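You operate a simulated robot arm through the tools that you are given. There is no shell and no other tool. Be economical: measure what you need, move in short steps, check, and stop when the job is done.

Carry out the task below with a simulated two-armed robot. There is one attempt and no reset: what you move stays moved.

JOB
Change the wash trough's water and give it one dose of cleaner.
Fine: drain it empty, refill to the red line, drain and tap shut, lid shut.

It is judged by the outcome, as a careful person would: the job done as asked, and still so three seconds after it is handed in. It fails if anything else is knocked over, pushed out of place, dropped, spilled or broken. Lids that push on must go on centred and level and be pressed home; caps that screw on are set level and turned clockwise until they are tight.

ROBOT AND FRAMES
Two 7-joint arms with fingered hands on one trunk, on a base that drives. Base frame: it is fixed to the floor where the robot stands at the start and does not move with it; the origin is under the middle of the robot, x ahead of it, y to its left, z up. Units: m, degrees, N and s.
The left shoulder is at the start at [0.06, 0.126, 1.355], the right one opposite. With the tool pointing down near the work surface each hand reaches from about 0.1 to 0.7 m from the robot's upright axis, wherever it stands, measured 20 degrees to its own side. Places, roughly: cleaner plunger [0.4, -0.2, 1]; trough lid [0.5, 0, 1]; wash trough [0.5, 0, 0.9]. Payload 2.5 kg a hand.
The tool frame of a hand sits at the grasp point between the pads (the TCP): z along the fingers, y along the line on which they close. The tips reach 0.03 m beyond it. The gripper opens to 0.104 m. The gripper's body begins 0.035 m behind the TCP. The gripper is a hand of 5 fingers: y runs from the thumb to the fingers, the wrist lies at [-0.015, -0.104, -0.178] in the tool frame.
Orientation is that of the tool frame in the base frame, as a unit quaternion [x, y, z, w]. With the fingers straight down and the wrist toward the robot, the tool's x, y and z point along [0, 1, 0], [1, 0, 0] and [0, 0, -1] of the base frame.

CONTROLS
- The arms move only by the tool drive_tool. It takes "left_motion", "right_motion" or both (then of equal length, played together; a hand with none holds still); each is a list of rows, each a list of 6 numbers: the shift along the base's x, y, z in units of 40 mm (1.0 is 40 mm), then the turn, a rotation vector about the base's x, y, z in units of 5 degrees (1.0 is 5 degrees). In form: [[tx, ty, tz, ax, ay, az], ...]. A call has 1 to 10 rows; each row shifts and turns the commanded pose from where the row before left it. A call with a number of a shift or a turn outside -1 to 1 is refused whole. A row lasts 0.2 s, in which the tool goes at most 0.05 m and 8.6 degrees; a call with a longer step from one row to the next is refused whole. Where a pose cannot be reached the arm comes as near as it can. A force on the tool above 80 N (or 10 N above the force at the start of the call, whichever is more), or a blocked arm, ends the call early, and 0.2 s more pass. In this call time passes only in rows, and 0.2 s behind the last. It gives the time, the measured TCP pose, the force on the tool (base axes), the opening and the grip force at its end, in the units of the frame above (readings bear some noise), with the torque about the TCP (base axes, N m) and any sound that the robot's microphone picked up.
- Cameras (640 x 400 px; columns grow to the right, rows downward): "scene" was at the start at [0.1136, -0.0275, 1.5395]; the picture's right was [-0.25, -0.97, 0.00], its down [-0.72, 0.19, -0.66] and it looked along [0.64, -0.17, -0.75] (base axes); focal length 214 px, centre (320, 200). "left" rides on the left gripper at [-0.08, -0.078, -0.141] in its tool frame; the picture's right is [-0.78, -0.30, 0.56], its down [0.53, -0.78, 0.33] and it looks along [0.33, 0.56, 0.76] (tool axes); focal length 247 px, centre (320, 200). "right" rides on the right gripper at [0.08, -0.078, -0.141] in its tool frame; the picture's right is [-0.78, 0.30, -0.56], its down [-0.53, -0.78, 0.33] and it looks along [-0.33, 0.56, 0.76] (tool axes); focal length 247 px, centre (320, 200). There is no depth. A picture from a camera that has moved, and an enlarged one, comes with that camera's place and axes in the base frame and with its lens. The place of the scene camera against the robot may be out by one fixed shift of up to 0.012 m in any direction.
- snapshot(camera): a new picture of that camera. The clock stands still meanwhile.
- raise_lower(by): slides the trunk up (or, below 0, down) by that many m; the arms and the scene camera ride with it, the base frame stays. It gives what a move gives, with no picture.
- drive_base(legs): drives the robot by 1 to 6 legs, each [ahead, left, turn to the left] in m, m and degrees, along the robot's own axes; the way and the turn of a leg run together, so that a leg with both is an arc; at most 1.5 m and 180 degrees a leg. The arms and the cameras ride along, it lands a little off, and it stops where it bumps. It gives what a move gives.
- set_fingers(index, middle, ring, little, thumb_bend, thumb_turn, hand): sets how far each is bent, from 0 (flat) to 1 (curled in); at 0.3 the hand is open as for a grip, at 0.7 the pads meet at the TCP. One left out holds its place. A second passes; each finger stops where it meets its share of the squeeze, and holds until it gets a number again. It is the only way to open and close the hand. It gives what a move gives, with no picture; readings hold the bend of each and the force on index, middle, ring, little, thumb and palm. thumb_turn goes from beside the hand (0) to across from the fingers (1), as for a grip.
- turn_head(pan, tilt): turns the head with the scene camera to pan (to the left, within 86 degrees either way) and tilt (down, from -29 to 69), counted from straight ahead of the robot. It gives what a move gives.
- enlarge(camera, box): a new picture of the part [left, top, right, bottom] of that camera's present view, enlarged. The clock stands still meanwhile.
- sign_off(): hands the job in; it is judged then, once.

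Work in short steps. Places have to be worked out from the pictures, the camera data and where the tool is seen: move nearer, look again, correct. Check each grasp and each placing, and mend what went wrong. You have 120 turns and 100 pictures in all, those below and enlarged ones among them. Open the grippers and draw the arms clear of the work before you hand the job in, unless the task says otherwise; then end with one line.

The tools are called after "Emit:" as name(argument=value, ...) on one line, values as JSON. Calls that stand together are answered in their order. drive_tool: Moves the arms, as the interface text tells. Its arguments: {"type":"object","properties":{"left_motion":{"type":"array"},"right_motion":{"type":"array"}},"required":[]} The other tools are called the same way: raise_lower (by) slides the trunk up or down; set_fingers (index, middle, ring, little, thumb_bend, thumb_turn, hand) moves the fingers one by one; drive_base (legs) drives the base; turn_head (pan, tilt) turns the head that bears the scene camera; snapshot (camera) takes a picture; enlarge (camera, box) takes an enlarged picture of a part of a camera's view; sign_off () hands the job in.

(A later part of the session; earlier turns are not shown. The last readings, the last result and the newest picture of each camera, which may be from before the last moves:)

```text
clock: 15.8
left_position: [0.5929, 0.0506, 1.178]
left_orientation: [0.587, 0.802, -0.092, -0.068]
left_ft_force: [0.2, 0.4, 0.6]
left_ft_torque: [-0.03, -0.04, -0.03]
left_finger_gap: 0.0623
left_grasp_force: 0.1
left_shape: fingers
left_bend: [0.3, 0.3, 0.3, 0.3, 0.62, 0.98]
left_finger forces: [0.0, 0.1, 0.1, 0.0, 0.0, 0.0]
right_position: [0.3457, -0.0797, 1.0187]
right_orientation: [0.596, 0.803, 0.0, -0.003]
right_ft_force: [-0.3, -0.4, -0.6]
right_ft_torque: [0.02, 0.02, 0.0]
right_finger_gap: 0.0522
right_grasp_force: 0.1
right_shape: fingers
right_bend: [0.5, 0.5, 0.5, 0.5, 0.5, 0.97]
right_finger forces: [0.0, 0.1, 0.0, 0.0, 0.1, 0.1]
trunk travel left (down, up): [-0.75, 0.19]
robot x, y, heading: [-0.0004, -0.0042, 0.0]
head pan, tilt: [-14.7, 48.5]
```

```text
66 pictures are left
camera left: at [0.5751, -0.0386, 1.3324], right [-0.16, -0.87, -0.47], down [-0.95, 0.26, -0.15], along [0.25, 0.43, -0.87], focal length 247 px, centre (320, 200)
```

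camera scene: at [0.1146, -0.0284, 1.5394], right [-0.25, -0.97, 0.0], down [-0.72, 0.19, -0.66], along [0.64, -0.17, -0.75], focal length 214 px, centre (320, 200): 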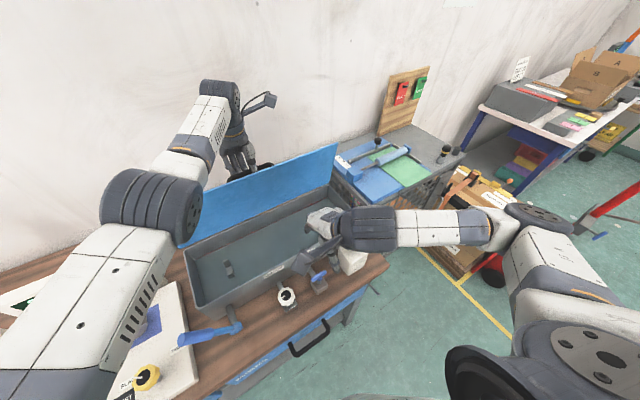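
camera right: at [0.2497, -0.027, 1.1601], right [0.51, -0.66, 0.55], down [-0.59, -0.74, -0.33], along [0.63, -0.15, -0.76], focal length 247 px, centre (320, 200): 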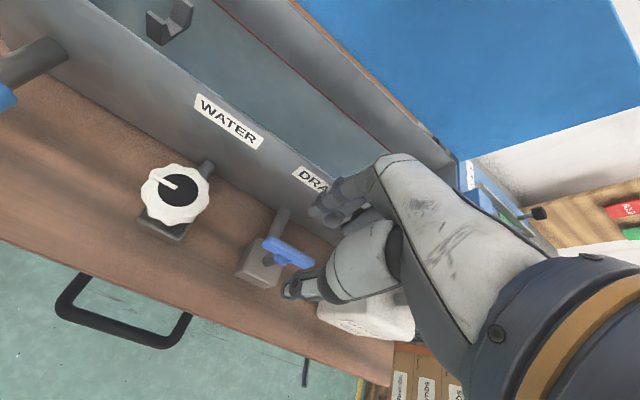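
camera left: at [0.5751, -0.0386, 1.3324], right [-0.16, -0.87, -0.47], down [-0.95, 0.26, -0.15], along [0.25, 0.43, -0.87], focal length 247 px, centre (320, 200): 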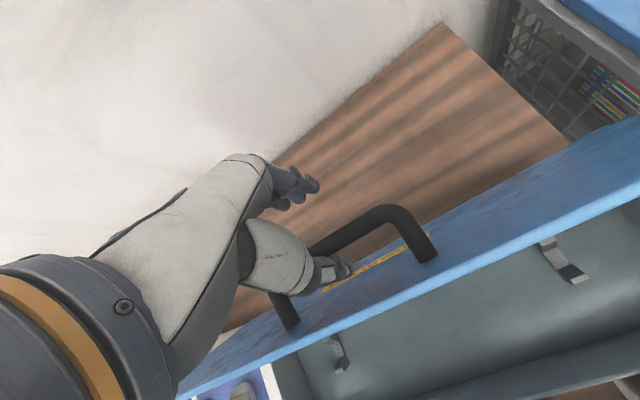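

No contact; lifting straight up off the bar.

Emit:
drive_tool(left_motion=[[0.05, 0.02, 0.4, 0.06, -0.2, 0], [0.05, 0.02, 0.5, 0.06, -0.2, 0], [0, 0, 0.7, 0, 0, 0], [0, 0, 0.8, 0, 0, 0]])

Emit:
snapshot(camera="left")

Emit:
snapshot(camera="scene")

```text
clock: 16.8
left_position: [0.5971, 0.0563, 1.2758]
left_orientation: [0.589, 0.802, -0.079, -0.057]
left_ft_force: [0.7, 0.4, -0.7]
left_ft_torque: [0.0, 0.0, 0.02]
left_finger_gap: 0.0625
left_grasp_force: 0.1
left_shape: fingers
left_bend: [0.3, 0.3, 0.3, 0.3, 0.62, 0.98]
left_finger forces: [0.0, 0.0, 0.1, 0.1, 0.0, 0.1]
right_position: [0.3455, -0.0804, 1.0172]
right_orientation: [0.596, 0.803, 0.0, -0.003]
right_ft_force: [0.4, -0.2, -0.1]
right_ft_torque: [0.01, -0.01, -0.01]
right_finger_gap: 0.0522
right_grasp_force: 0.1
right_shape: fingers
right_bend: [0.5, 0.5, 0.5, 0.5, 0.5, 0.97]
right_finger forces: [0.1, 0.0, 0.0, 0.0, 0.1, 0.0]
trunk travel left (down, up): [-0.75, 0.19]
robot x, y, heading: [0.0004, 0.0039, -0.1]
head pan, tilt: [-14.7, 48.5]
```

```text
65 pictures are left
camera left: at [0.573, -0.0351, 1.4297], right [-0.15, -0.86, -0.49], down [-0.95, 0.26, -0.18], along [0.28, 0.44, -0.85], focal length 247 px, centre (320, 200)
```

left: 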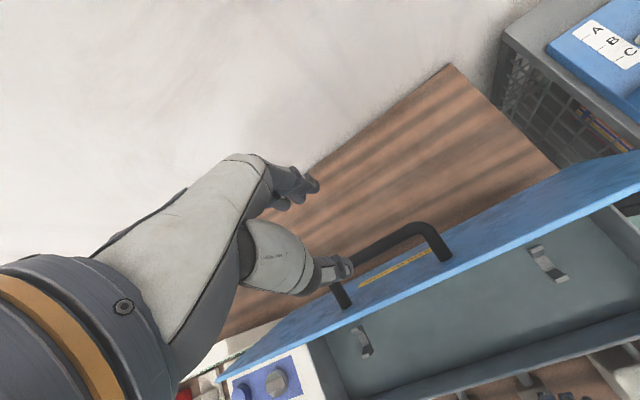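

```text
64 pictures are left
camera scene: at [0.1133, -0.0275, 1.5395], right [-0.25, -0.97, 0.0], down [-0.72, 0.19, -0.66], along [0.64, -0.17, -0.75], focal length 214 px, centre (320, 200)
```

scene: 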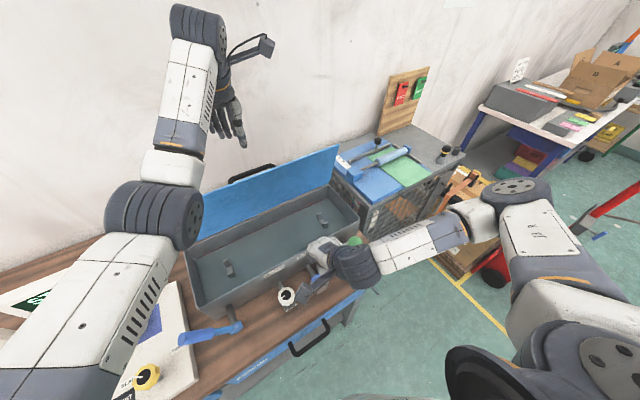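

Lid stays open alone. Moving the left hand up and clear to the left.

Emit:
drive_tool(left_motion=[[0, 0, 0.9, 0, 0, 0], [0, 0, 0.9, 0, 0, 0], [-0.6, 0.8, 0.2, 0, 0, 0], [-0.6, 0.8, 0.2, 0, 0, 0], [-0.6, 0.8, 0.2, 0, 0, 0], [-0.6, 0.8, 0.2, 0, 0, 0], [-0.6, 0.8, 0.2, 0, 0, 0], [-0.6, 0.8, 0.2, 0, 0, 0]])

Emit:
raise_lower(by=-0.03)

Emit:
snapshot(camera="right")

Emit:
snapshot(camera="scene")

```text
clock: 18.6
left_position: [0.4811, 0.2591, 1.3976]
left_orientation: [0.589, 0.803, -0.079, -0.057]
left_ft_force: [-0.1, -0.7, 0.1]
left_ft_torque: [-0.03, -0.02, 0.0]
left_finger_gap: 0.0626
left_grasp_force: 0.0
left_shape: fingers
left_bend: [0.3, 0.3, 0.3, 0.3, 0.62, 0.97]
left_finger forces: [0.0, 0.1, 0.0, 0.0, 0.1, 0.0]
left hand out of reach, approached as far as the arm can: row 4, 5, 6, 7
right_position: [0.3462, -0.0796, 1.0185]
right_orientation: [0.596, 0.803, 0.0, -0.002]
right_ft_force: [0.1, 0.0, -0.6]
right_ft_torque: [0.03, -0.01, 0.02]
right_finger_gap: 0.0524
right_grasp_force: 0.0
right_shape: fingers
right_bend: [0.5, 0.5, 0.5, 0.5, 0.5, 0.97]
right_finger forces: [0.0, 0.0, 0.0, 0.0, 0.0, 0.0]
trunk travel left (down, up): [-0.75, 0.19]
robot x, y, heading: [-0.0008, 0.001, 0.2]
head pan, tilt: [-14.7, 48.5]
```

```text
clock: 19.4
left_position: [0.482, 0.257, 1.3678]
left_orientation: [0.589, 0.803, -0.079, -0.057]
left_ft_force: [-0.4, 0.1, 0.4]
left_ft_torque: [0.02, 0.0, -0.02]
left_finger_gap: 0.0626
left_grasp_force: 0.0
left_shape: fingers
left_bend: [0.3, 0.3, 0.3, 0.3, 0.62, 0.97]
left_finger forces: [0.0, 0.0, 0.0, 0.0, 0.1, 0.0]
right_position: [0.3463, -0.0798, 0.987]
right_orientation: [0.596, 0.803, 0.0, -0.003]
right_ft_force: [-0.1, -0.3, -0.2]
right_ft_torque: [-0.01, 0.0, -0.01]
right_finger_gap: 0.0523
right_grasp_force: 0.0
right_shape: fingers
right_bend: [0.5, 0.5, 0.5, 0.5, 0.5, 0.97]
right_finger forces: [0.1, 0.1, 0.1, 0.0, 0.0, 0.1]
trunk travel left (down, up): [-0.72, 0.22]
robot x, y, heading: [-0.0026, -0.0006, 0.2]
head pan, tilt: [-14.7, 48.5]
```

```text
63 pictures are left
camera right: at [0.2485, -0.0264, 1.1302], right [0.51, -0.66, 0.55], down [-0.59, -0.74, -0.33], along [0.63, -0.16, -0.76], focal length 247 px, centre (320, 200)
```

right: 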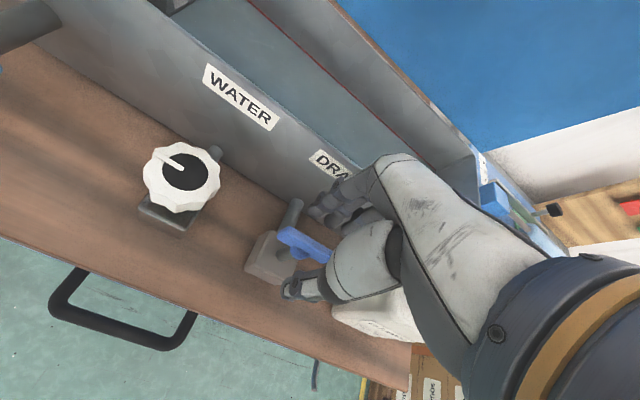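

```text
62 pictures are left
camera scene: at [0.1134, -0.0275, 1.5095], right [-0.25, -0.97, 0.0], down [-0.72, 0.19, -0.66], along [0.64, -0.17, -0.75], focal length 214 px, centre (320, 200)
```

scene: 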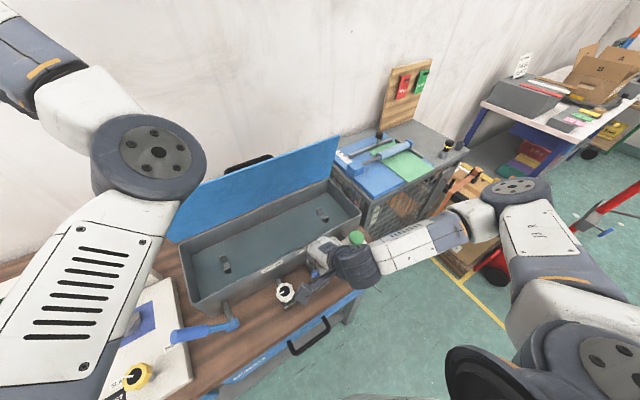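

Bar is between thumb and fingers; lowering the trunk a bit more and nudging to centre on the lever.

Emit:
raise_lower(by=-0.03)

Emit:
drive_tool(right_motion=[[-0.1, 0.2, 0.2, 0, 0, 0]])

Emit:
snapshot(camera="right")

```text
clock: 20.1
left_position: [0.4816, 0.257, 1.3371]
left_orientation: [0.589, 0.802, -0.079, -0.057]
left_ft_force: [-0.2, -0.1, 0.4]
left_ft_torque: [0.02, 0.02, 0.01]
left_finger_gap: 0.0624
left_grasp_force: 0.1
left_shape: fingers
left_bend: [0.3, 0.3, 0.3, 0.3, 0.62, 0.97]
left_finger forces: [0.0, 0.0, 0.0, 0.1, 0.0, 0.0]
right_position: [0.346, -0.0803, 0.9591]
right_orientation: [0.596, 0.803, 0.0, -0.002]
right_ft_force: [-0.4, -0.7, 0.7]
right_ft_torque: [0.03, -0.02, -0.01]
right_finger_gap: 0.0523
right_grasp_force: 0.0
right_shape: fingers
right_bend: [0.5, 0.5, 0.5, 0.5, 0.5, 0.97]
right_finger forces: [0.1, 0.0, 0.0, 0.1, 0.0, 0.0]
trunk travel left (down, up): [-0.69, 0.25]
robot x, y, heading: [0.0004, 0.0013, -0.1]
head pan, tilt: [-14.7, 48.5]
```

```text
clock: 20.5
left_position: [0.4823, 0.2571, 1.3369]
left_orientation: [0.588, 0.803, -0.079, -0.057]
left_ft_force: [-0.4, -0.8, -0.2]
left_ft_torque: [-0.01, 0.03, 0.0]
left_finger_gap: 0.0626
left_grasp_force: 0.0
left_shape: fingers
left_bend: [0.3, 0.3, 0.3, 0.3, 0.62, 0.97]
left_finger forces: [0.0, 0.0, 0.1, 0.0, 0.1, 0.0]
right_position: [0.3419, -0.0714, 0.9658]
right_orientation: [0.595, 0.804, -0.001, -0.004]
right_ft_force: [0.9, -0.4, -0.5]
right_ft_torque: [-0.02, 0.02, 0.01]
right_finger_gap: 0.0523
right_grasp_force: 0.1
right_shape: fingers
right_bend: [0.5, 0.5, 0.5, 0.5, 0.5, 0.97]
right_finger forces: [0.0, 0.0, 0.1, 0.1, 0.0, 0.1]
trunk travel left (down, up): [-0.69, 0.25]
robot x, y, heading: [0.001, 0.0036, -0.0]
head pan, tilt: [-14.7, 48.5]
```

```text
61 pictures are left
camera right: at [0.2445, -0.0182, 1.1076], right [0.51, -0.66, 0.55], down [-0.59, -0.74, -0.33], along [0.63, -0.16, -0.76], focal length 247 px, centre (320, 200)
```

right: 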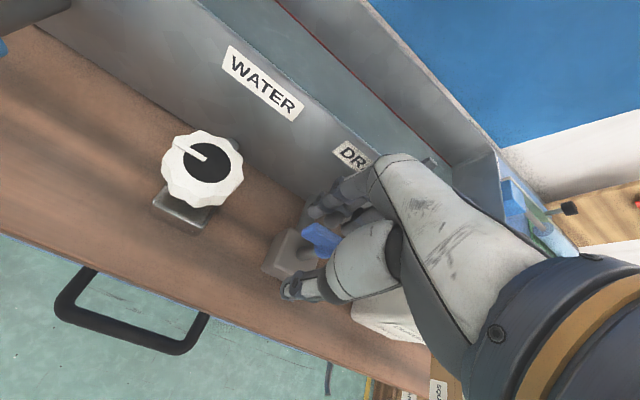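

The lever sits at the grasp point. Closing the right hand on it.

Emit:
set_fingers(hand="right", index=0.75, middle=0.75, ring=0.75, little=0.75, thumb_bend=0.75)

Emit:
snapshot(camera="right")

```text
clock: 21.5
left_position: [0.4845, 0.258, 1.3355]
left_orientation: [0.588, 0.803, -0.08, -0.058]
left_ft_force: [0.1, 0.5, 0.6]
left_ft_torque: [0.0, 0.01, 0.03]
left_finger_gap: 0.0626
left_grasp_force: 0.1
left_shape: fingers
left_bend: [0.3, 0.3, 0.3, 0.3, 0.62, 0.97]
left_finger forces: [0.0, 0.0, 0.0, 0.1, 0.0, 0.0]
right_position: [0.3431, -0.0728, 0.9645]
right_orientation: [0.595, 0.804, -0.002, -0.004]
right_ft_force: [10.2, 4.4, -21.8]
right_ft_torque: [0.32, -0.02, 0.2]
right_finger_gap: 0.0002
right_grasp_force: 13.7
right_shape: fingers
right_bend: [0.74, 0.72, 0.73, 0.75, 0.72, 0.97]
right_finger forces: [8.0, 8.3, 10.5, 0.0, 0.0, 0.0]
trunk travel left (down, up): [-0.69, 0.25]
robot x, y, heading: [-0.0007, 0.0001, 0.1]
head pan, tilt: [-14.7, 48.5]
```

```text
60 pictures are left
camera right: at [0.2466, -0.0183, 1.1063], right [0.51, -0.66, 0.55], down [-0.59, -0.74, -0.33], along [0.62, -0.16, -0.77], focal length 247 px, centre (320, 200)
```

right: 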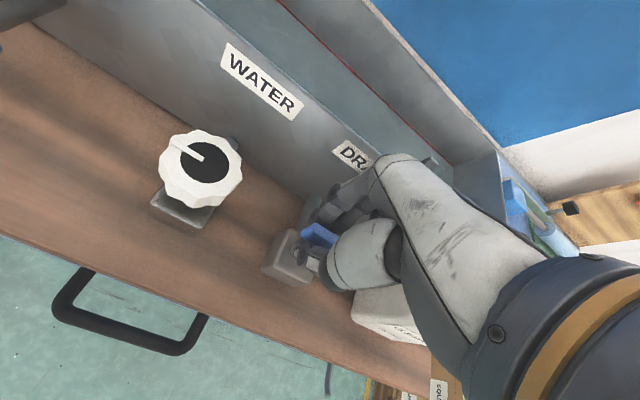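

Gripped. Turning counter-clockwise (seen from above) in small steps, watching torque and sound.

Emit:
drive_tool(right_motion=[[0, 0, 0, 0, 0, 1], [0, 0, 0, 0, 0, 1], [0, 0, 0, 0, 0, 1], [0, 0, 0, 0, 0, 1]])

Emit:
snapshot(camera="right")

```text
clock: 22.5
left_position: [0.4835, 0.2577, 1.3361]
left_orientation: [0.589, 0.803, -0.078, -0.059]
left_ft_force: [0.1, 0.0, 0.8]
left_ft_torque: [0.02, 0.0, -0.03]
left_finger_gap: 0.0626
left_grasp_force: 0.1
left_shape: fingers
left_bend: [0.3, 0.3, 0.3, 0.3, 0.62, 0.97]
left_finger forces: [0.0, 0.0, 0.0, 0.0, 0.0, 0.1]
right_position: [0.3435, -0.0724, 0.9644]
right_orientation: [0.446, 0.895, -0.003, -0.002]
right_ft_force: [8.8, 0.6, -20.0]
right_ft_torque: [0.1, -0.06, -0.03]
right_finger_gap: 0.0
right_grasp_force: 14.5
right_shape: fingers
right_bend: [0.74, 0.72, 0.74, 0.75, 0.72, 0.96]
right_finger forces: [8.6, 11.6, 2.7, 0.0, 6.1, 0.0]
trunk travel left (down, up): [-0.69, 0.25]
robot x, y, heading: [0.0017, -0.0025, -0.1]
head pan, tilt: [-14.7, 48.5]
```

```text
59 pictures are left
camera right: at [0.2336, -0.0554, 1.1072], right [0.71, -0.44, 0.55], down [-0.3, -0.9, -0.33], along [0.64, 0.07, -0.77], focal length 247 px, centre (320, 200)
```

right: 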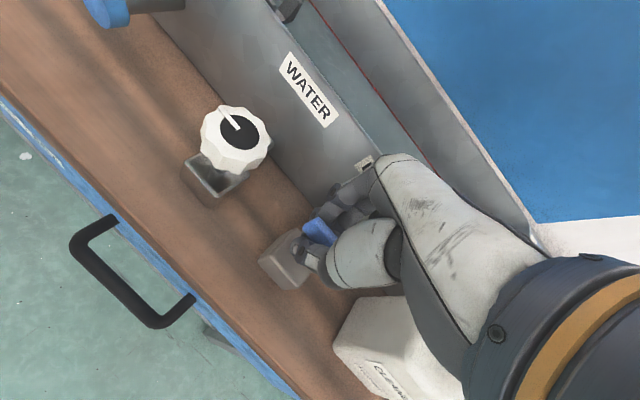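

Lever follows the hand. Continuing, watching clearance to the bottle.

Emit:
drive_tool(right_motion=[[0, 0, 0, 0, 0, 1], [0, 0, 0, 0, 0, 1], [0, 0, 0, 0, 0, 1], [0, 0, 0, 0, 0, 1], [0, 0, 0, 0, 0, 1], [0, 0, 0, 0, 0, 1]])

Emit:
snapshot(camera="right")

Emit:
enlarge(camera="scene", box=[170, 180, 410, 330])

```text
clock: 23.9
left_position: [0.4835, 0.2568, 1.3365]
left_orientation: [0.589, 0.802, -0.079, -0.057]
left_ft_force: [0.2, 0.2, 0.1]
left_ft_torque: [0.0, -0.03, 0.03]
left_finger_gap: 0.0627
left_grasp_force: 0.0
left_shape: fingers
left_bend: [0.3, 0.3, 0.3, 0.3, 0.62, 0.97]
left_finger forces: [0.0, 0.0, 0.0, 0.1, 0.0, 0.1]
right_position: [0.3437, -0.0733, 0.9662]
right_orientation: [0.2, 0.98, -0.003, -0.002]
right_ft_force: [2.5, -0.8, -20.2]
right_ft_torque: [-0.04, 0.05, -0.03]
right_finger_gap: 0.0
right_grasp_force: 13.5
right_shape: fingers
right_bend: [0.74, 0.72, 0.74, 0.75, 0.72, 0.96]
right_finger forces: [7.7, 11.7, 1.2, 0.1, 6.8, 0.0]
trunk travel left (down, up): [-0.69, 0.25]
robot x, y, heading: [-0.0011, -0.0042, 0.2]
head pan, tilt: [-14.7, 48.5]
```

```text
58 pictures are left
camera right: at [0.239, -0.1119, 1.1079], right [0.83, -0.03, 0.55], down [0.19, -0.93, -0.33], along [0.52, 0.38, -0.77], focal length 247 px, centre (320, 200)
```

right: 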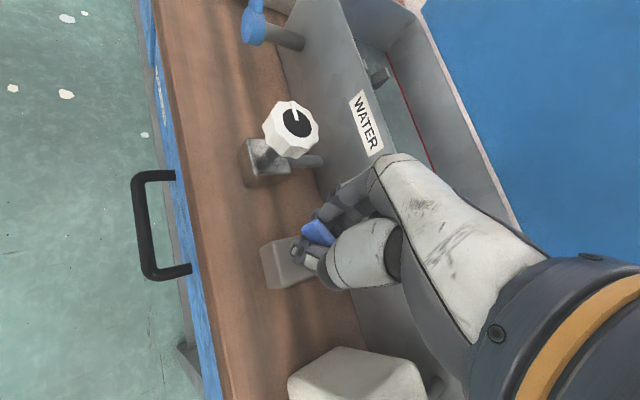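

```text
2.67 times, centred on (290, 255) of scene
camera zoom: at [0.1153, -0.028, 1.4792], right [-0.25, -0.97, 0.0], down [-0.73, 0.19, -0.66], along [0.64, -0.17, -0.75], focal length 572 px, centre (400, 53)
```

zoom: 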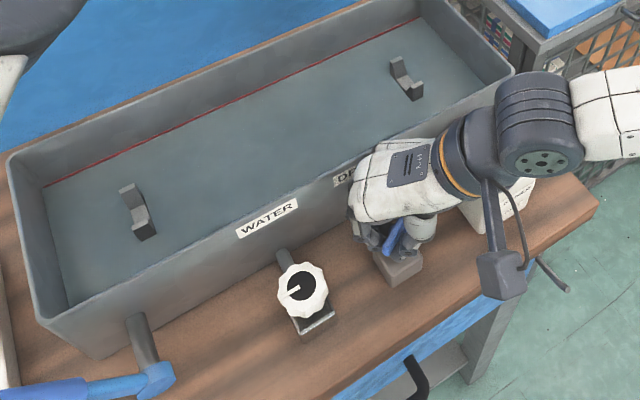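

50° so far, lever follows freely. Another 40°.

Emit:
drive_tool(right_motion=[[0, 0, 0, 0, 0, 1], [0, 0, 0, 0, 0, 1], [0, 0, 0, 0, 0, 1], [0, 0, 0, 0, 0, 1], [0, 0, 0, 0, 0, 1], [0, 0, 0, 0, 0, 1], [0, 0, 0, 0, 0, 1], [0, 0, 0, 0, 0, 1]])

Emit:
snapshot(camera="right")

Emit:
enlarge(camera="scene", box=[170, 180, 410, 330])

```text
clock: 25.7
left_position: [0.4817, 0.2605, 1.3371]
left_orientation: [0.588, 0.803, -0.08, -0.056]
left_ft_force: [0.0, -0.6, 0.4]
left_ft_torque: [-0.01, -0.01, -0.01]
left_finger_gap: 0.0627
left_grasp_force: 0.0
left_shape: fingers
left_bend: [0.3, 0.3, 0.3, 0.3, 0.62, 0.97]
left_finger forces: [0.0, 0.0, 0.0, 0.0, 0.0, 0.1]
right_position: [0.2613, 0.0119, 0.9879]
right_orientation: [-0.108, 0.994, 0.002, 0.005]
right_ft_force: [-0.2, -0.3, 0.5]
right_ft_torque: [-0.03, -0.04, 0.01]
right_finger_gap: 0.0
right_grasp_force: 0.0
right_shape: fingers
right_bend: [0.74, 0.75, 0.75, 0.75, 0.71, 0.97]
right_finger forces: [0.1, 0.0, 0.0, 0.0, 0.0, 0.1]
right hand out of reach, approached as far as the arm can: row 3, 4, 5, 6, 7, 8
trunk travel left (down, up): [-0.69, 0.25]
robot x, y, heading: [0.0016, -0.0008, -0.0]
head pan, tilt: [-14.7, 48.5]
```

```text
56 pictures are left
camera right: at [0.1978, -0.0817, 1.1287], right [0.69, 0.45, 0.57], down [0.69, -0.64, -0.33], along [0.21, 0.62, -0.75], focal length 247 px, centre (320, 200)
```

right: 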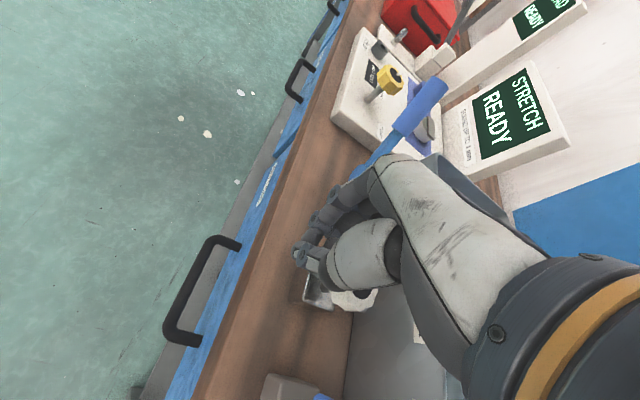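

```text
2.67 times, centred on (290, 255) of scene
camera zoom: at [0.113, -0.0251, 1.4795], right [-0.25, -0.97, 0.0], down [-0.72, 0.19, -0.66], along [0.64, -0.17, -0.75], focal length 572 px, centre (400, 53)
```

zoom: 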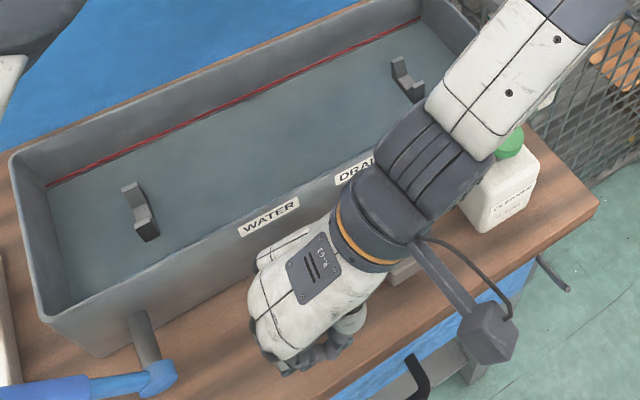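

The arm ran out of reach and slid off the lever toward the water knob; the water does appear to be dropping (more of the red line shows). I'll lift straight up and inspect.

Emit:
drive_tool(right_motion=[[0, 0, 0.5, 0, 0, 0], [0, 0, 0.8, 0, 0, 0], [0, 0, 0.8, 0, 0, 0]])

Emit:
snapshot(camera="right")

Emit:
snapshot(camera="scene")

```text
clock: 26.5
left_position: [0.4804, 0.2577, 1.3381]
left_orientation: [0.588, 0.803, -0.079, -0.056]
left_ft_force: [-0.2, -0.4, 0.3]
left_ft_torque: [0.02, -0.02, 0.0]
left_finger_gap: 0.0625
left_grasp_force: 0.1
left_shape: fingers
left_bend: [0.3, 0.3, 0.3, 0.3, 0.62, 0.97]
left_finger forces: [0.0, 0.0, 0.0, 0.1, 0.0, 0.0]
right_position: [0.2654, 0.0108, 1.0722]
right_orientation: [-0.108, 0.994, 0.004, 0.005]
right_ft_force: [-0.1, 0.3, 0.4]
right_ft_torque: [0.02, -0.03, 0.0]
right_finger_gap: 0.0
right_grasp_force: 0.2
right_shape: fingers
right_bend: [0.74, 0.75, 0.75, 0.75, 0.71, 0.97]
right_finger forces: [0.1, 0.1, 0.1, 0.0, 0.1, 0.0]
trunk travel left (down, up): [-0.69, 0.25]
robot x, y, heading: [0.0021, 0.001, -0.4]
head pan, tilt: [-14.7, 48.5]
```

```text
54 pictures are left
camera right: at [0.2013, -0.0838, 1.2136], right [0.69, 0.45, 0.57], down [0.69, -0.64, -0.33], along [0.22, 0.62, -0.75], focal length 247 px, centre (320, 200)
```

right: 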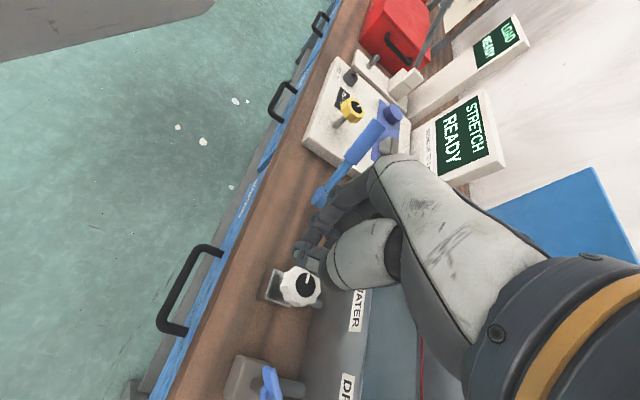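

```text
53 pictures are left
camera scene: at [0.113, -0.0272, 1.4795], right [-0.25, -0.97, 0.0], down [-0.72, 0.19, -0.66], along [0.64, -0.17, -0.75], focal length 214 px, centre (320, 200)
```

scene: 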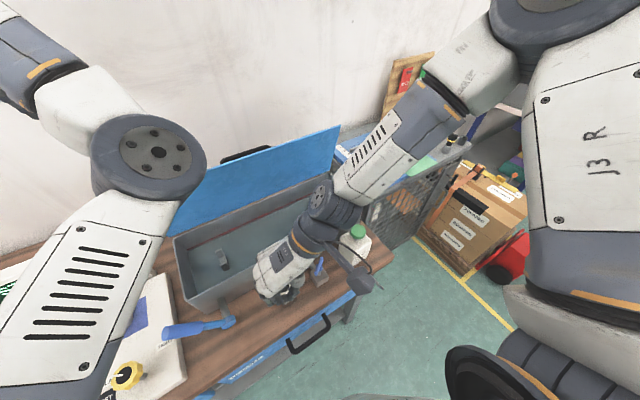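

Raising and moving the right hand back to the right, unwinding its yaw, to see the valves.

Emit:
drive_tool(right_motion=[[0, 0, 0.8, 0, 0, -1], [0.1, -0.5, 0.5, 0, 0, -1], [0.1, -0.6, 0.2, 0, 0, -1], [0.1, -0.6, 0.2, 0, 0, -1], [0.1, -0.6, 0.2, 0, 0, -1], [0.1, -0.6, 0, 0, 0, -1], [0.1, -0.6, 0, 0, 0, -1], [0.1, -0.6, 0, 0, 0, -1], [0.1, -0.6, 0, 0, 0, -1], [0.1, -0.6, 0, 0, 0, -1]])

Emit:
enlarge(camera="scene", box=[160, 190, 400, 340])

Emit:
snapshot(camera="right")

```text
clock: 28.7
left_position: [0.4811, 0.2568, 1.3372]
left_orientation: [0.589, 0.803, -0.077, -0.057]
left_ft_force: [-0.3, -0.4, 0.2]
left_ft_torque: [0.0, -0.02, 0.0]
left_finger_gap: 0.0624
left_grasp_force: 0.0
left_shape: fingers
left_bend: [0.3, 0.3, 0.3, 0.3, 0.62, 0.97]
left_finger forces: [0.0, 0.1, 0.0, 0.1, 0.0, 0.1]
right_position: [0.3128, -0.0658, 1.1583]
right_orientation: [0.3, 0.954, 0.014, 0.018]
right_ft_force: [0.7, 0.4, -0.7]
right_ft_torque: [-0.01, 0.0, 0.03]
right_finger_gap: 0.0
right_grasp_force: 0.1
right_shape: fingers
right_bend: [0.74, 0.75, 0.75, 0.75, 0.71, 0.97]
right_finger forces: [0.0, 0.0, 0.0, 0.0, 0.1, 0.0]
right hand out of reach, approached as far as the arm can: row 2, 3, 4, 5, 6, 7, 8, 9, 10
trunk travel left (down, up): [-0.69, 0.25]
robot x, y, heading: [-0.0037, -0.0004, 0.1]
head pan, tilt: [-14.7, 48.5]
```

```text
2.67 times, centred on (280, 265) of scene
camera zoom: at [0.1136, -0.0283, 1.4795], right [-0.25, -0.97, 0.0], down [-0.72, 0.19, -0.66], along [0.64, -0.17, -0.75], focal length 572 px, centre (427, 27)
```

zoom: 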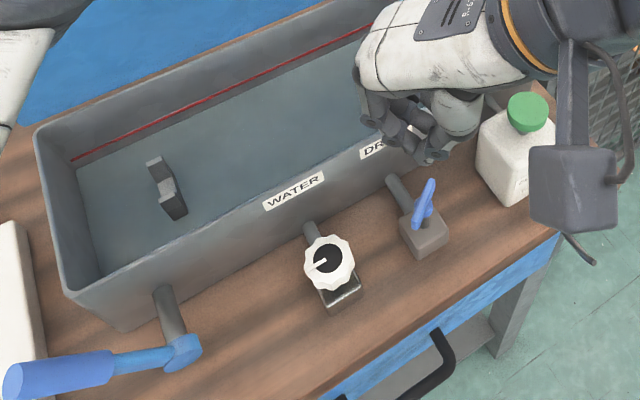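

```text
51 pictures are left
camera right: at [0.1963, -0.0863, 1.2945], right [0.78, -0.21, 0.59], down [0.01, -0.94, -0.35], along [0.62, 0.28, -0.73], focal length 247 px, centre (320, 200)
```

right: 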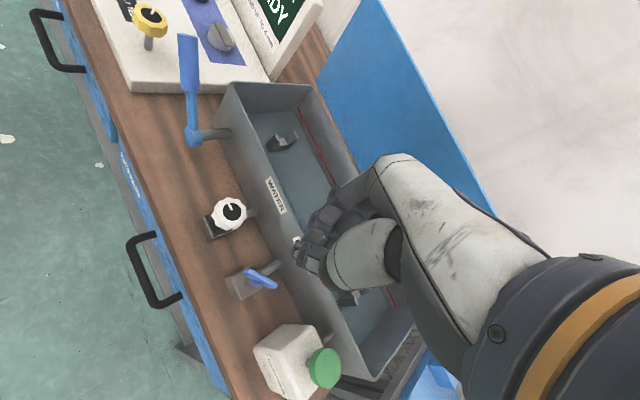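

Valve is ~60° open and water is dropping; knob pointer is unchanged. I'll unwind the right arm further, moving forward and up, while it drains.

Emit:
drive_tool(right_motion=[[0.2, -0.4, 0.6, 0, 0, -1], [0.2, -0.4, 0.6, 0, 0, -1], [0.2, -0.4, 0.6, 0, 0, -1], [0.2, -0.4, 0.4, 0, 0, -1], [0, -0.4, 0.2, 0, 0, -1], [0, -0.4, 0, 0, 0, -1]])

Emit:
snapshot(camera="scene")

```text
clock: 30.1
left_position: [0.4825, 0.2567, 1.3385]
left_orientation: [0.589, 0.802, -0.078, -0.056]
left_ft_force: [0.1, 0.3, -0.3]
left_ft_torque: [0.0, -0.01, 0.0]
left_finger_gap: 0.0625
left_grasp_force: 0.0
left_shape: fingers
left_bend: [0.3, 0.3, 0.3, 0.3, 0.62, 0.97]
left_finger forces: [0.1, 0.0, 0.1, 0.0, 0.0, 0.0]
right_position: [0.3473, -0.1629, 1.2514]
right_orientation: [0.537, 0.843, 0.008, 0.021]
right_ft_force: [-0.2, 0.7, 0.4]
right_ft_torque: [0.02, 0.01, 0.02]
right_finger_gap: 0.0001
right_grasp_force: 0.0
right_shape: fingers
right_bend: [0.74, 0.75, 0.75, 0.75, 0.71, 0.97]
right_finger forces: [0.0, 0.0, 0.0, 0.1, 0.0, 0.0]
trunk travel left (down, up): [-0.69, 0.25]
robot x, y, heading: [0.0014, -0.0002, 0.0]
head pan, tilt: [-14.7, 48.5]
```

```text
50 pictures are left
camera scene: at [0.1136, -0.0278, 1.4795], right [-0.25, -0.97, 0.0], down [-0.72, 0.19, -0.66], along [0.64, -0.17, -0.75], focal length 214 px, centre (320, 200)
```

scene: 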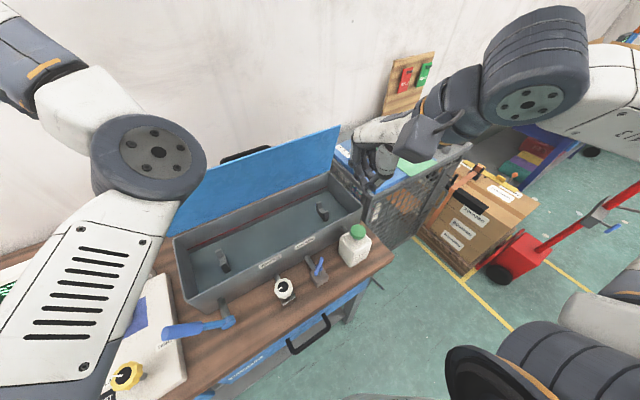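

Right arm recovered. Re-opening the right hand to half (time passes for draining) and checking the level.

Emit:
set_fingers(hand="right", index=0.5, middle=0.5, ring=0.5, little=0.5, thumb_bend=0.5)

Emit:
enlarge(camera="scene", box=[160, 160, 400, 310])

```text
clock: 31.1
left_position: [0.4823, 0.2575, 1.3379]
left_orientation: [0.588, 0.803, -0.079, -0.057]
left_ft_force: [0.1, -0.5, -0.9]
left_ft_torque: [0.01, 0.03, 0.0]
left_finger_gap: 0.0622
left_grasp_force: 0.1
left_shape: fingers
left_bend: [0.3, 0.3, 0.3, 0.3, 0.62, 0.97]
left_finger forces: [0.1, 0.0, 0.0, 0.0, 0.1, 0.0]
right_position: [0.3464, -0.1625, 1.2515]
right_orientation: [0.536, 0.844, 0.008, 0.022]
right_ft_force: [-0.1, -0.3, -0.5]
right_ft_torque: [0.01, 0.03, 0.01]
right_finger_gap: 0.0519
right_grasp_force: 0.0
right_shape: fingers
right_bend: [0.5, 0.5, 0.5, 0.5, 0.5, 0.97]
right_finger forces: [0.0, 0.1, 0.0, 0.0, 0.0, 0.0]
trunk travel left (down, up): [-0.69, 0.25]
robot x, y, heading: [0.0017, 0.0041, -0.1]
head pan, tilt: [-14.7, 48.5]
```

```text
2.67 times, centred on (280, 235) of scene
camera zoom: at [0.1136, -0.0275, 1.4795], right [-0.25, -0.97, 0.0], down [-0.72, 0.19, -0.66], along [0.64, -0.17, -0.75], focal length 572 px, centre (427, 107)
```

zoom: 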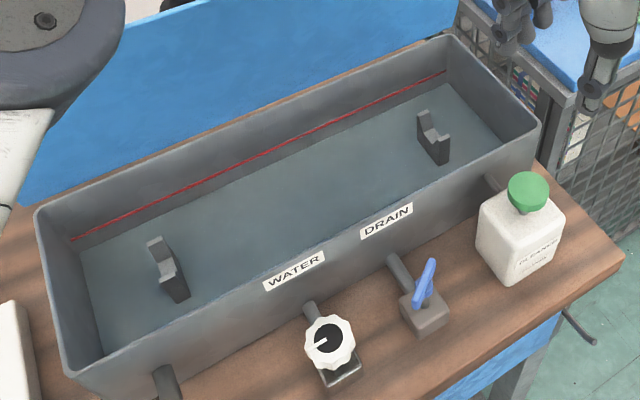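

Draining steadily. Meanwhile I'll back the base 0.1 m, which should take the arms out of their too-folded region.

Emit:
drive_base(legs=[[-0.1, 0, 0]])

Emit:
enlarge(camera="scene", box=[180, 100, 420, 250])

```text
clock: 32.2
left_position: [0.3836, 0.2583, 1.3379]
left_orientation: [0.589, 0.803, -0.078, -0.057]
left_ft_force: [0.3, 0.0, 0.0]
left_ft_torque: [0.02, -0.03, 0.01]
left_finger_gap: 0.0624
left_grasp_force: 0.0
left_shape: fingers
left_bend: [0.3, 0.3, 0.3, 0.3, 0.62, 0.97]
left_finger forces: [0.1, 0.0, 0.1, 0.1, 0.1, 0.1]
right_position: [0.2486, -0.1625, 1.252]
right_orientation: [0.536, 0.844, 0.009, 0.022]
right_ft_force: [-0.4, 0.4, -0.7]
right_ft_torque: [-0.01, -0.03, -0.03]
right_finger_gap: 0.0517
right_grasp_force: 0.0
right_shape: fingers
right_bend: [0.5, 0.5, 0.5, 0.5, 0.5, 0.97]
right_finger forces: [0.0, 0.0, 0.0, 0.0, 0.0, 0.0]
trunk travel left (down, up): [-0.69, 0.25]
robot x, y, heading: [-0.097, 0.001, -0.0]
head pan, tilt: [-14.7, 48.5]
```

```text
2.67 times, centred on (300, 175) of scene
camera zoom: at [0.0149, -0.0276, 1.4796], right [-0.25, -0.97, 0.0], down [-0.72, 0.19, -0.66], along [0.64, -0.17, -0.75], focal length 572 px, centre (373, 267)
```

zoom: 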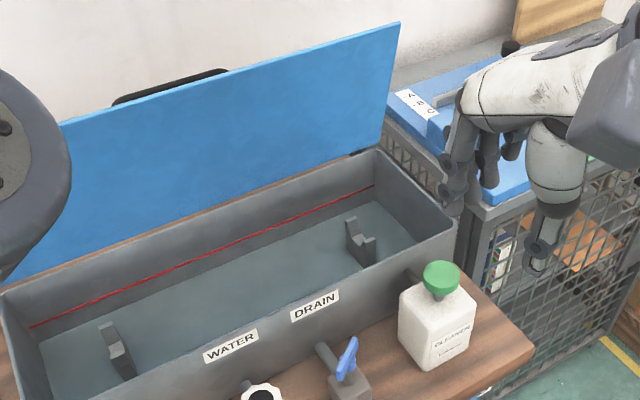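

Lever has actually turned about 38°; it's draining partially. I'll bring the right hand over the lever at matching yaw to open it further.

Emit:
drive_tool(right_motion=[[0.337, 0.312, -0.5, 0, 0.077, 0.86], [0.337, 0.312, -0.686, 0, 0.077, 0.86], [0.337, 0.312, -0.686, 0, 0.077, 0.86], [0.337, 0.312, -0.686, 0, 0.077, 0.86], [0.337, 0.312, -0.686, 0, 0.077, 0.86], [0.337, 0.312, -0.686, 0, 0.077, 0.86], [0.337, 0.312, -0.686, 0, 0.077, 0.86]])

Emit:
snapshot(camera="right")

```text
clock: 33.8
left_position: [0.384, 0.2578, 1.3365]
left_orientation: [0.589, 0.802, -0.079, -0.057]
left_ft_force: [-0.4, 0.4, -0.8]
left_ft_torque: [-0.04, 0.01, -0.05]
left_finger_gap: 0.0627
left_grasp_force: 0.1
left_shape: fingers
left_bend: [0.3, 0.3, 0.3, 0.3, 0.62, 0.97]
left_finger forces: [0.1, 0.0, 0.0, 0.0, 0.0, 0.0]
right_position: [0.3398, -0.0731, 1.0643]
right_orientation: [0.298, 0.955, 0.001, 0.002]
right_ft_force: [-0.8, -1.2, -2.2]
right_ft_torque: [0.03, -0.06, -0.03]
right_finger_gap: 0.0521
right_grasp_force: 0.0
right_shape: fingers
right_bend: [0.5, 0.5, 0.5, 0.5, 0.5, 0.97]
right_finger forces: [0.0, 0.1, 0.0, 0.1, 0.1, 0.0]
trunk travel left (down, up): [-0.69, 0.25]
robot x, y, heading: [-0.1002, 0.0013, 0.2]
head pan, tilt: [-14.7, 48.5]
```

```text
47 pictures are left
camera right: at [0.23, -0.092, 1.2067], right [0.81, -0.2, 0.56], down [0.0, -0.94, -0.33], along [0.59, 0.27, -0.76], focal length 247 px, centre (320, 200)
```

right: 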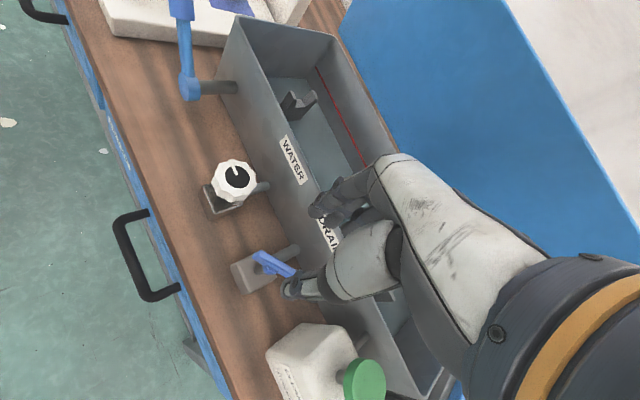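

Well aligned; lowering onto the lever and gripping.

Emit:
drive_tool(right_motion=[[0, -0.03, -0.82, 0, 0, 0], [0.02, -0.03, -0.82, 0, 0, 0], [0, -0.03, -0.8, 0, 0, 0]])

Emit:
snapshot(camera="right")

```text
clock: 34.6
left_position: [0.3842, 0.2576, 1.3368]
left_orientation: [0.588, 0.803, -0.079, -0.057]
left_ft_force: [-0.3, -0.9, -0.4]
left_ft_torque: [-0.01, 0.0, -0.03]
left_finger_gap: 0.0626
left_grasp_force: 0.0
left_shape: fingers
left_bend: [0.3, 0.3, 0.3, 0.3, 0.62, 0.97]
left_finger forces: [0.1, 0.1, 0.1, 0.1, 0.0, 0.0]
right_position: [0.3415, -0.0785, 0.9669]
right_orientation: [0.298, 0.955, 0.002, -0.001]
right_ft_force: [-0.2, 0.1, 1.2]
right_ft_torque: [-0.01, -0.01, -0.03]
right_finger_gap: 0.0521
right_grasp_force: 0.0
right_shape: fingers
right_bend: [0.5, 0.5, 0.5, 0.5, 0.5, 0.97]
right_finger forces: [0.0, 0.1, 0.0, 0.0, 0.1, 0.0]
trunk travel left (down, up): [-0.69, 0.25]
robot x, y, heading: [-0.0993, -0.0002, -0.1]
head pan, tilt: [-14.7, 48.5]
```

```text
46 pictures are left
camera right: at [0.232, -0.0971, 1.1084], right [0.81, -0.2, 0.56], down [0.0, -0.94, -0.33], along [0.59, 0.27, -0.76], focal length 247 px, centre (320, 200)
```

right: 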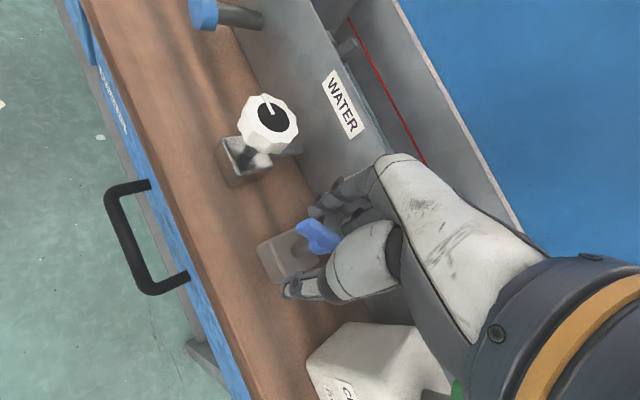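

Bar at grasp point. Grip and turn further open in small steps.

Emit:
set_fingers(hand="right", index=0.75, middle=0.75, ring=0.75, little=0.75, thumb_bend=0.75)

Emit:
drive_tool(right_motion=[[0, 0, 0, 0, 0, 1], [0, 0, 0, 0, 0, 1], [0, 0, 0, 0, 0, 1], [0, 0, 0, 0, 0, 1]])

Emit:
enlarge(camera="scene", box=[180, 100, 420, 250])

```text
clock: 35.6
left_position: [0.3866, 0.2581, 1.3352]
left_orientation: [0.588, 0.803, -0.079, -0.058]
left_ft_force: [-0.4, -0.8, -0.5]
left_ft_torque: [0.03, 0.01, 0.01]
left_finger_gap: 0.0628
left_grasp_force: 0.0
left_shape: fingers
left_bend: [0.3, 0.3, 0.3, 0.3, 0.62, 0.97]
left_finger forces: [0.0, 0.0, 0.1, 0.0, 0.1, 0.1]
right_position: [0.3435, -0.0787, 0.9643]
right_orientation: [0.299, 0.954, -0.001, -0.003]
right_ft_force: [8.0, 9.3, -25.8]
right_ft_torque: [0.21, 0.16, 0.03]
right_finger_gap: 0.0015
right_grasp_force: 17.6
right_shape: fingers
right_bend: [0.73, 0.73, 0.73, 0.75, 0.72, 0.96]
right_finger forces: [10.8, 10.2, 9.6, 0.1, 5.5, 0.0]
trunk travel left (down, up): [-0.69, 0.25]
robot x, y, heading: [-0.0982, -0.0004, 0.1]
head pan, tilt: [-14.7, 48.5]
```

```text
clock: 36.6
left_position: [0.384, 0.2562, 1.3367]
left_orientation: [0.589, 0.802, -0.078, -0.058]
left_ft_force: [-0.4, -0.4, 0.8]
left_ft_torque: [-0.05, -0.01, 0.02]
left_finger_gap: 0.0625
left_grasp_force: 0.0
left_shape: fingers
left_bend: [0.3, 0.3, 0.3, 0.3, 0.62, 0.97]
left_finger forces: [0.0, 0.0, 0.0, 0.0, 0.0, 0.0]
right_position: [0.2862, -0.0479, 0.9538]
right_orientation: [0.152, 0.988, -0.001, -0.001]
right_ft_force: [-0.1, -0.2, 0.6]
right_ft_torque: [0.02, 0.01, -0.01]
right_finger_gap: 0.0
right_grasp_force: 0.0
right_shape: fingers
right_bend: [0.74, 0.75, 0.75, 0.75, 0.71, 0.98]
right_finger forces: [0.0, 0.1, 0.0, 0.0, 0.0, 0.0]
right hand out of reach, approached as far as the arm can: row 2, 3, 4
trunk travel left (down, up): [-0.69, 0.25]
robot x, y, heading: [-0.0967, 0.0023, -0.2]
head pan, tilt: [-14.7, 48.5]
```

```text
2.67 times, centred on (300, 175) of scene
camera zoom: at [0.0161, -0.0276, 1.4794], right [-0.25, -0.97, 0.0], down [-0.72, 0.19, -0.66], along [0.64, -0.17, -0.75], focal length 572 px, centre (373, 267)
```

zoom: 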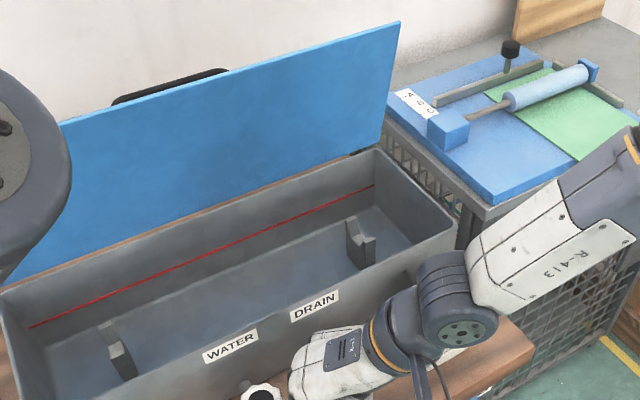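

Yaw limit is about 60° for this arm, noted; it slipped off again, no contact force. Level is much lower now. Lifting the hand clear.

Emit:
drive_tool(right_motion=[[0, 0, 0.8, 0, 0, 0], [0, 0, 0.9, 0, 0, 0], [0, 0, 0.9, 0, 0, -1], [0, -0.3, 0.9, 0, 0, -1], [0.2, -0.5, 0.7, 0, 0, -1], [0.2, -0.5, 0.5, 0, 0, -1], [0.2, -0.5, 0.5, 0, 0, -1], [0, -0.5, 0, 0, 0, -1], [0, 0, 0, 0, 0, -1], [0, 0, 0, 0, 0, -1]])

Emit:
enlarge(camera="scene", box=[180, 120, 420, 270])

```text
clock: 38.8
left_position: [0.3845, 0.257, 1.3381]
left_orientation: [0.588, 0.803, -0.08, -0.057]
left_ft_force: [-0.6, -0.3, 0.4]
left_ft_torque: [0.0, 0.01, -0.02]
left_finger_gap: 0.0626
left_grasp_force: 0.1
left_shape: fingers
left_bend: [0.3, 0.3, 0.3, 0.3, 0.62, 0.97]
left_finger forces: [0.1, 0.1, 0.0, 0.0, 0.0, 0.0]
right_position: [0.2865, -0.124, 1.1551]
right_orientation: [0.46, 0.888, 0.001, -0.001]
right_ft_force: [-0.8, 0.1, 0.3]
right_ft_torque: [0.0, -0.02, 0.0]
right_finger_gap: 0.0002
right_grasp_force: 0.0
right_shape: fingers
right_bend: [0.74, 0.75, 0.75, 0.75, 0.71, 0.98]
right_finger forces: [0.1, 0.0, 0.0, 0.1, 0.1, 0.0]
right hand out of reach, approached as far as the arm can: row 1, 2
trunk travel left (down, up): [-0.69, 0.25]
robot x, y, heading: [-0.0985, -0.0008, 0.1]
head pan, tilt: [-14.7, 48.5]
```

```text
2.67 times, centred on (300, 195) of scene
camera zoom: at [0.0156, -0.0277, 1.4795], right [-0.25, -0.97, 0.0], down [-0.72, 0.19, -0.66], along [0.64, -0.17, -0.75], focal length 572 px, centre (373, 213)
```

zoom: 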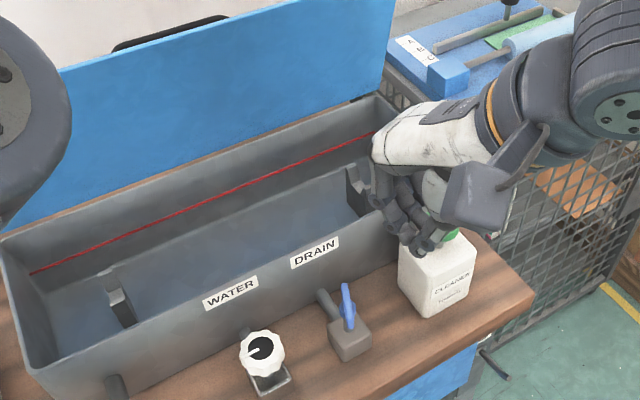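

Right hand is high over the bottle area; moving it up/right out of view and letting the drain run.

Emit:
drive_tool(right_motion=[[0, -0.4, 0.8, 0, 0, 0], [0, -0.8, 0.5, 0, 0, 0], [0, -0.8, 0, 0, 0, 0], [0, -0.8, 0, 0, 0, 0], [0, 0, 0, 0, 0, 0], [0, 0, 0, 0, 0, 0], [0, 0, 0, 0, 0, 0], [0, 0, 0, 0, 0, 0], [0, 0, 0, 0, 0, 0], [0, 0, 0, 0, 0, 0]])

Emit:
set_fingers(hand="right", index=0.5, middle=0.5, ring=0.5, little=0.5, thumb_bend=0.5)

Emit:
enlarge(camera="scene", box=[180, 120, 420, 270])

```text
clock: 41.0
left_position: [0.3846, 0.2576, 1.3381]
left_orientation: [0.589, 0.802, -0.08, -0.058]
left_ft_force: [-0.1, 0.5, 0.3]
left_ft_torque: [0.02, 0.04, -0.03]
left_finger_gap: 0.0626
left_grasp_force: 0.0
left_shape: fingers
left_bend: [0.3, 0.3, 0.3, 0.3, 0.62, 0.97]
left_finger forces: [0.0, 0.0, 0.0, 0.0, 0.1, 0.0]
right_position: [0.2859, -0.2265, 1.2066]
right_orientation: [0.46, 0.888, 0.001, 0.0]
right_ft_force: [0.1, 0.5, -0.5]
right_ft_torque: [0.0, -0.03, -0.03]
right_finger_gap: 0.0
right_grasp_force: 0.1
right_shape: fingers
right_bend: [0.74, 0.75, 0.75, 0.75, 0.71, 0.98]
right_finger forces: [0.1, 0.1, 0.1, 0.0, 0.0, 0.1]
right hand out of reach, approached as far as the arm can: row 4
trunk travel left (down, up): [-0.69, 0.25]
robot x, y, heading: [-0.0969, 0.0031, 0.0]
head pan, tilt: [-14.7, 48.5]
```

```text
clock: 42.0
left_position: [0.3827, 0.257, 1.3376]
left_orientation: [0.589, 0.803, -0.079, -0.058]
left_ft_force: [0.6, 0.3, -0.8]
left_ft_torque: [0.05, 0.0, -0.01]
left_finger_gap: 0.0628
left_grasp_force: 0.0
left_shape: fingers
left_bend: [0.3, 0.3, 0.3, 0.3, 0.62, 0.97]
left_finger forces: [0.1, 0.0, 0.0, 0.0, 0.0, 0.0]
right_position: [0.2849, -0.2266, 1.2065]
right_orientation: [0.46, 0.888, 0.001, -0.001]
right_ft_force: [0.6, 0.9, 0.6]
right_ft_torque: [-0.01, 0.03, 0.0]
right_finger_gap: 0.0516
right_grasp_force: 0.1
right_shape: fingers
right_bend: [0.5, 0.5, 0.5, 0.5, 0.5, 0.98]
right_finger forces: [0.0, 0.0, 0.1, 0.0, 0.0, 0.0]
trunk travel left (down, up): [-0.69, 0.25]
robot x, y, heading: [-0.0973, 0.0004, 0.1]
head pan, tilt: [-14.7, 48.5]
```

```text
2.67 times, centred on (300, 195) of scene
camera zoom: at [0.0156, -0.0276, 1.4795], right [-0.25, -0.97, 0.0], down [-0.72, 0.19, -0.66], along [0.64, -0.17, -0.75], focal length 572 px, centre (373, 213)
```

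zoom: 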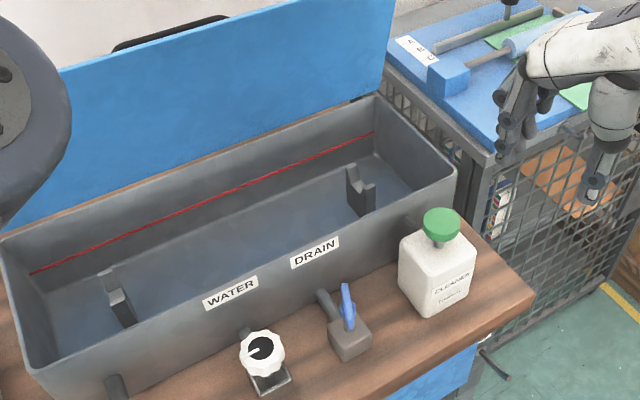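

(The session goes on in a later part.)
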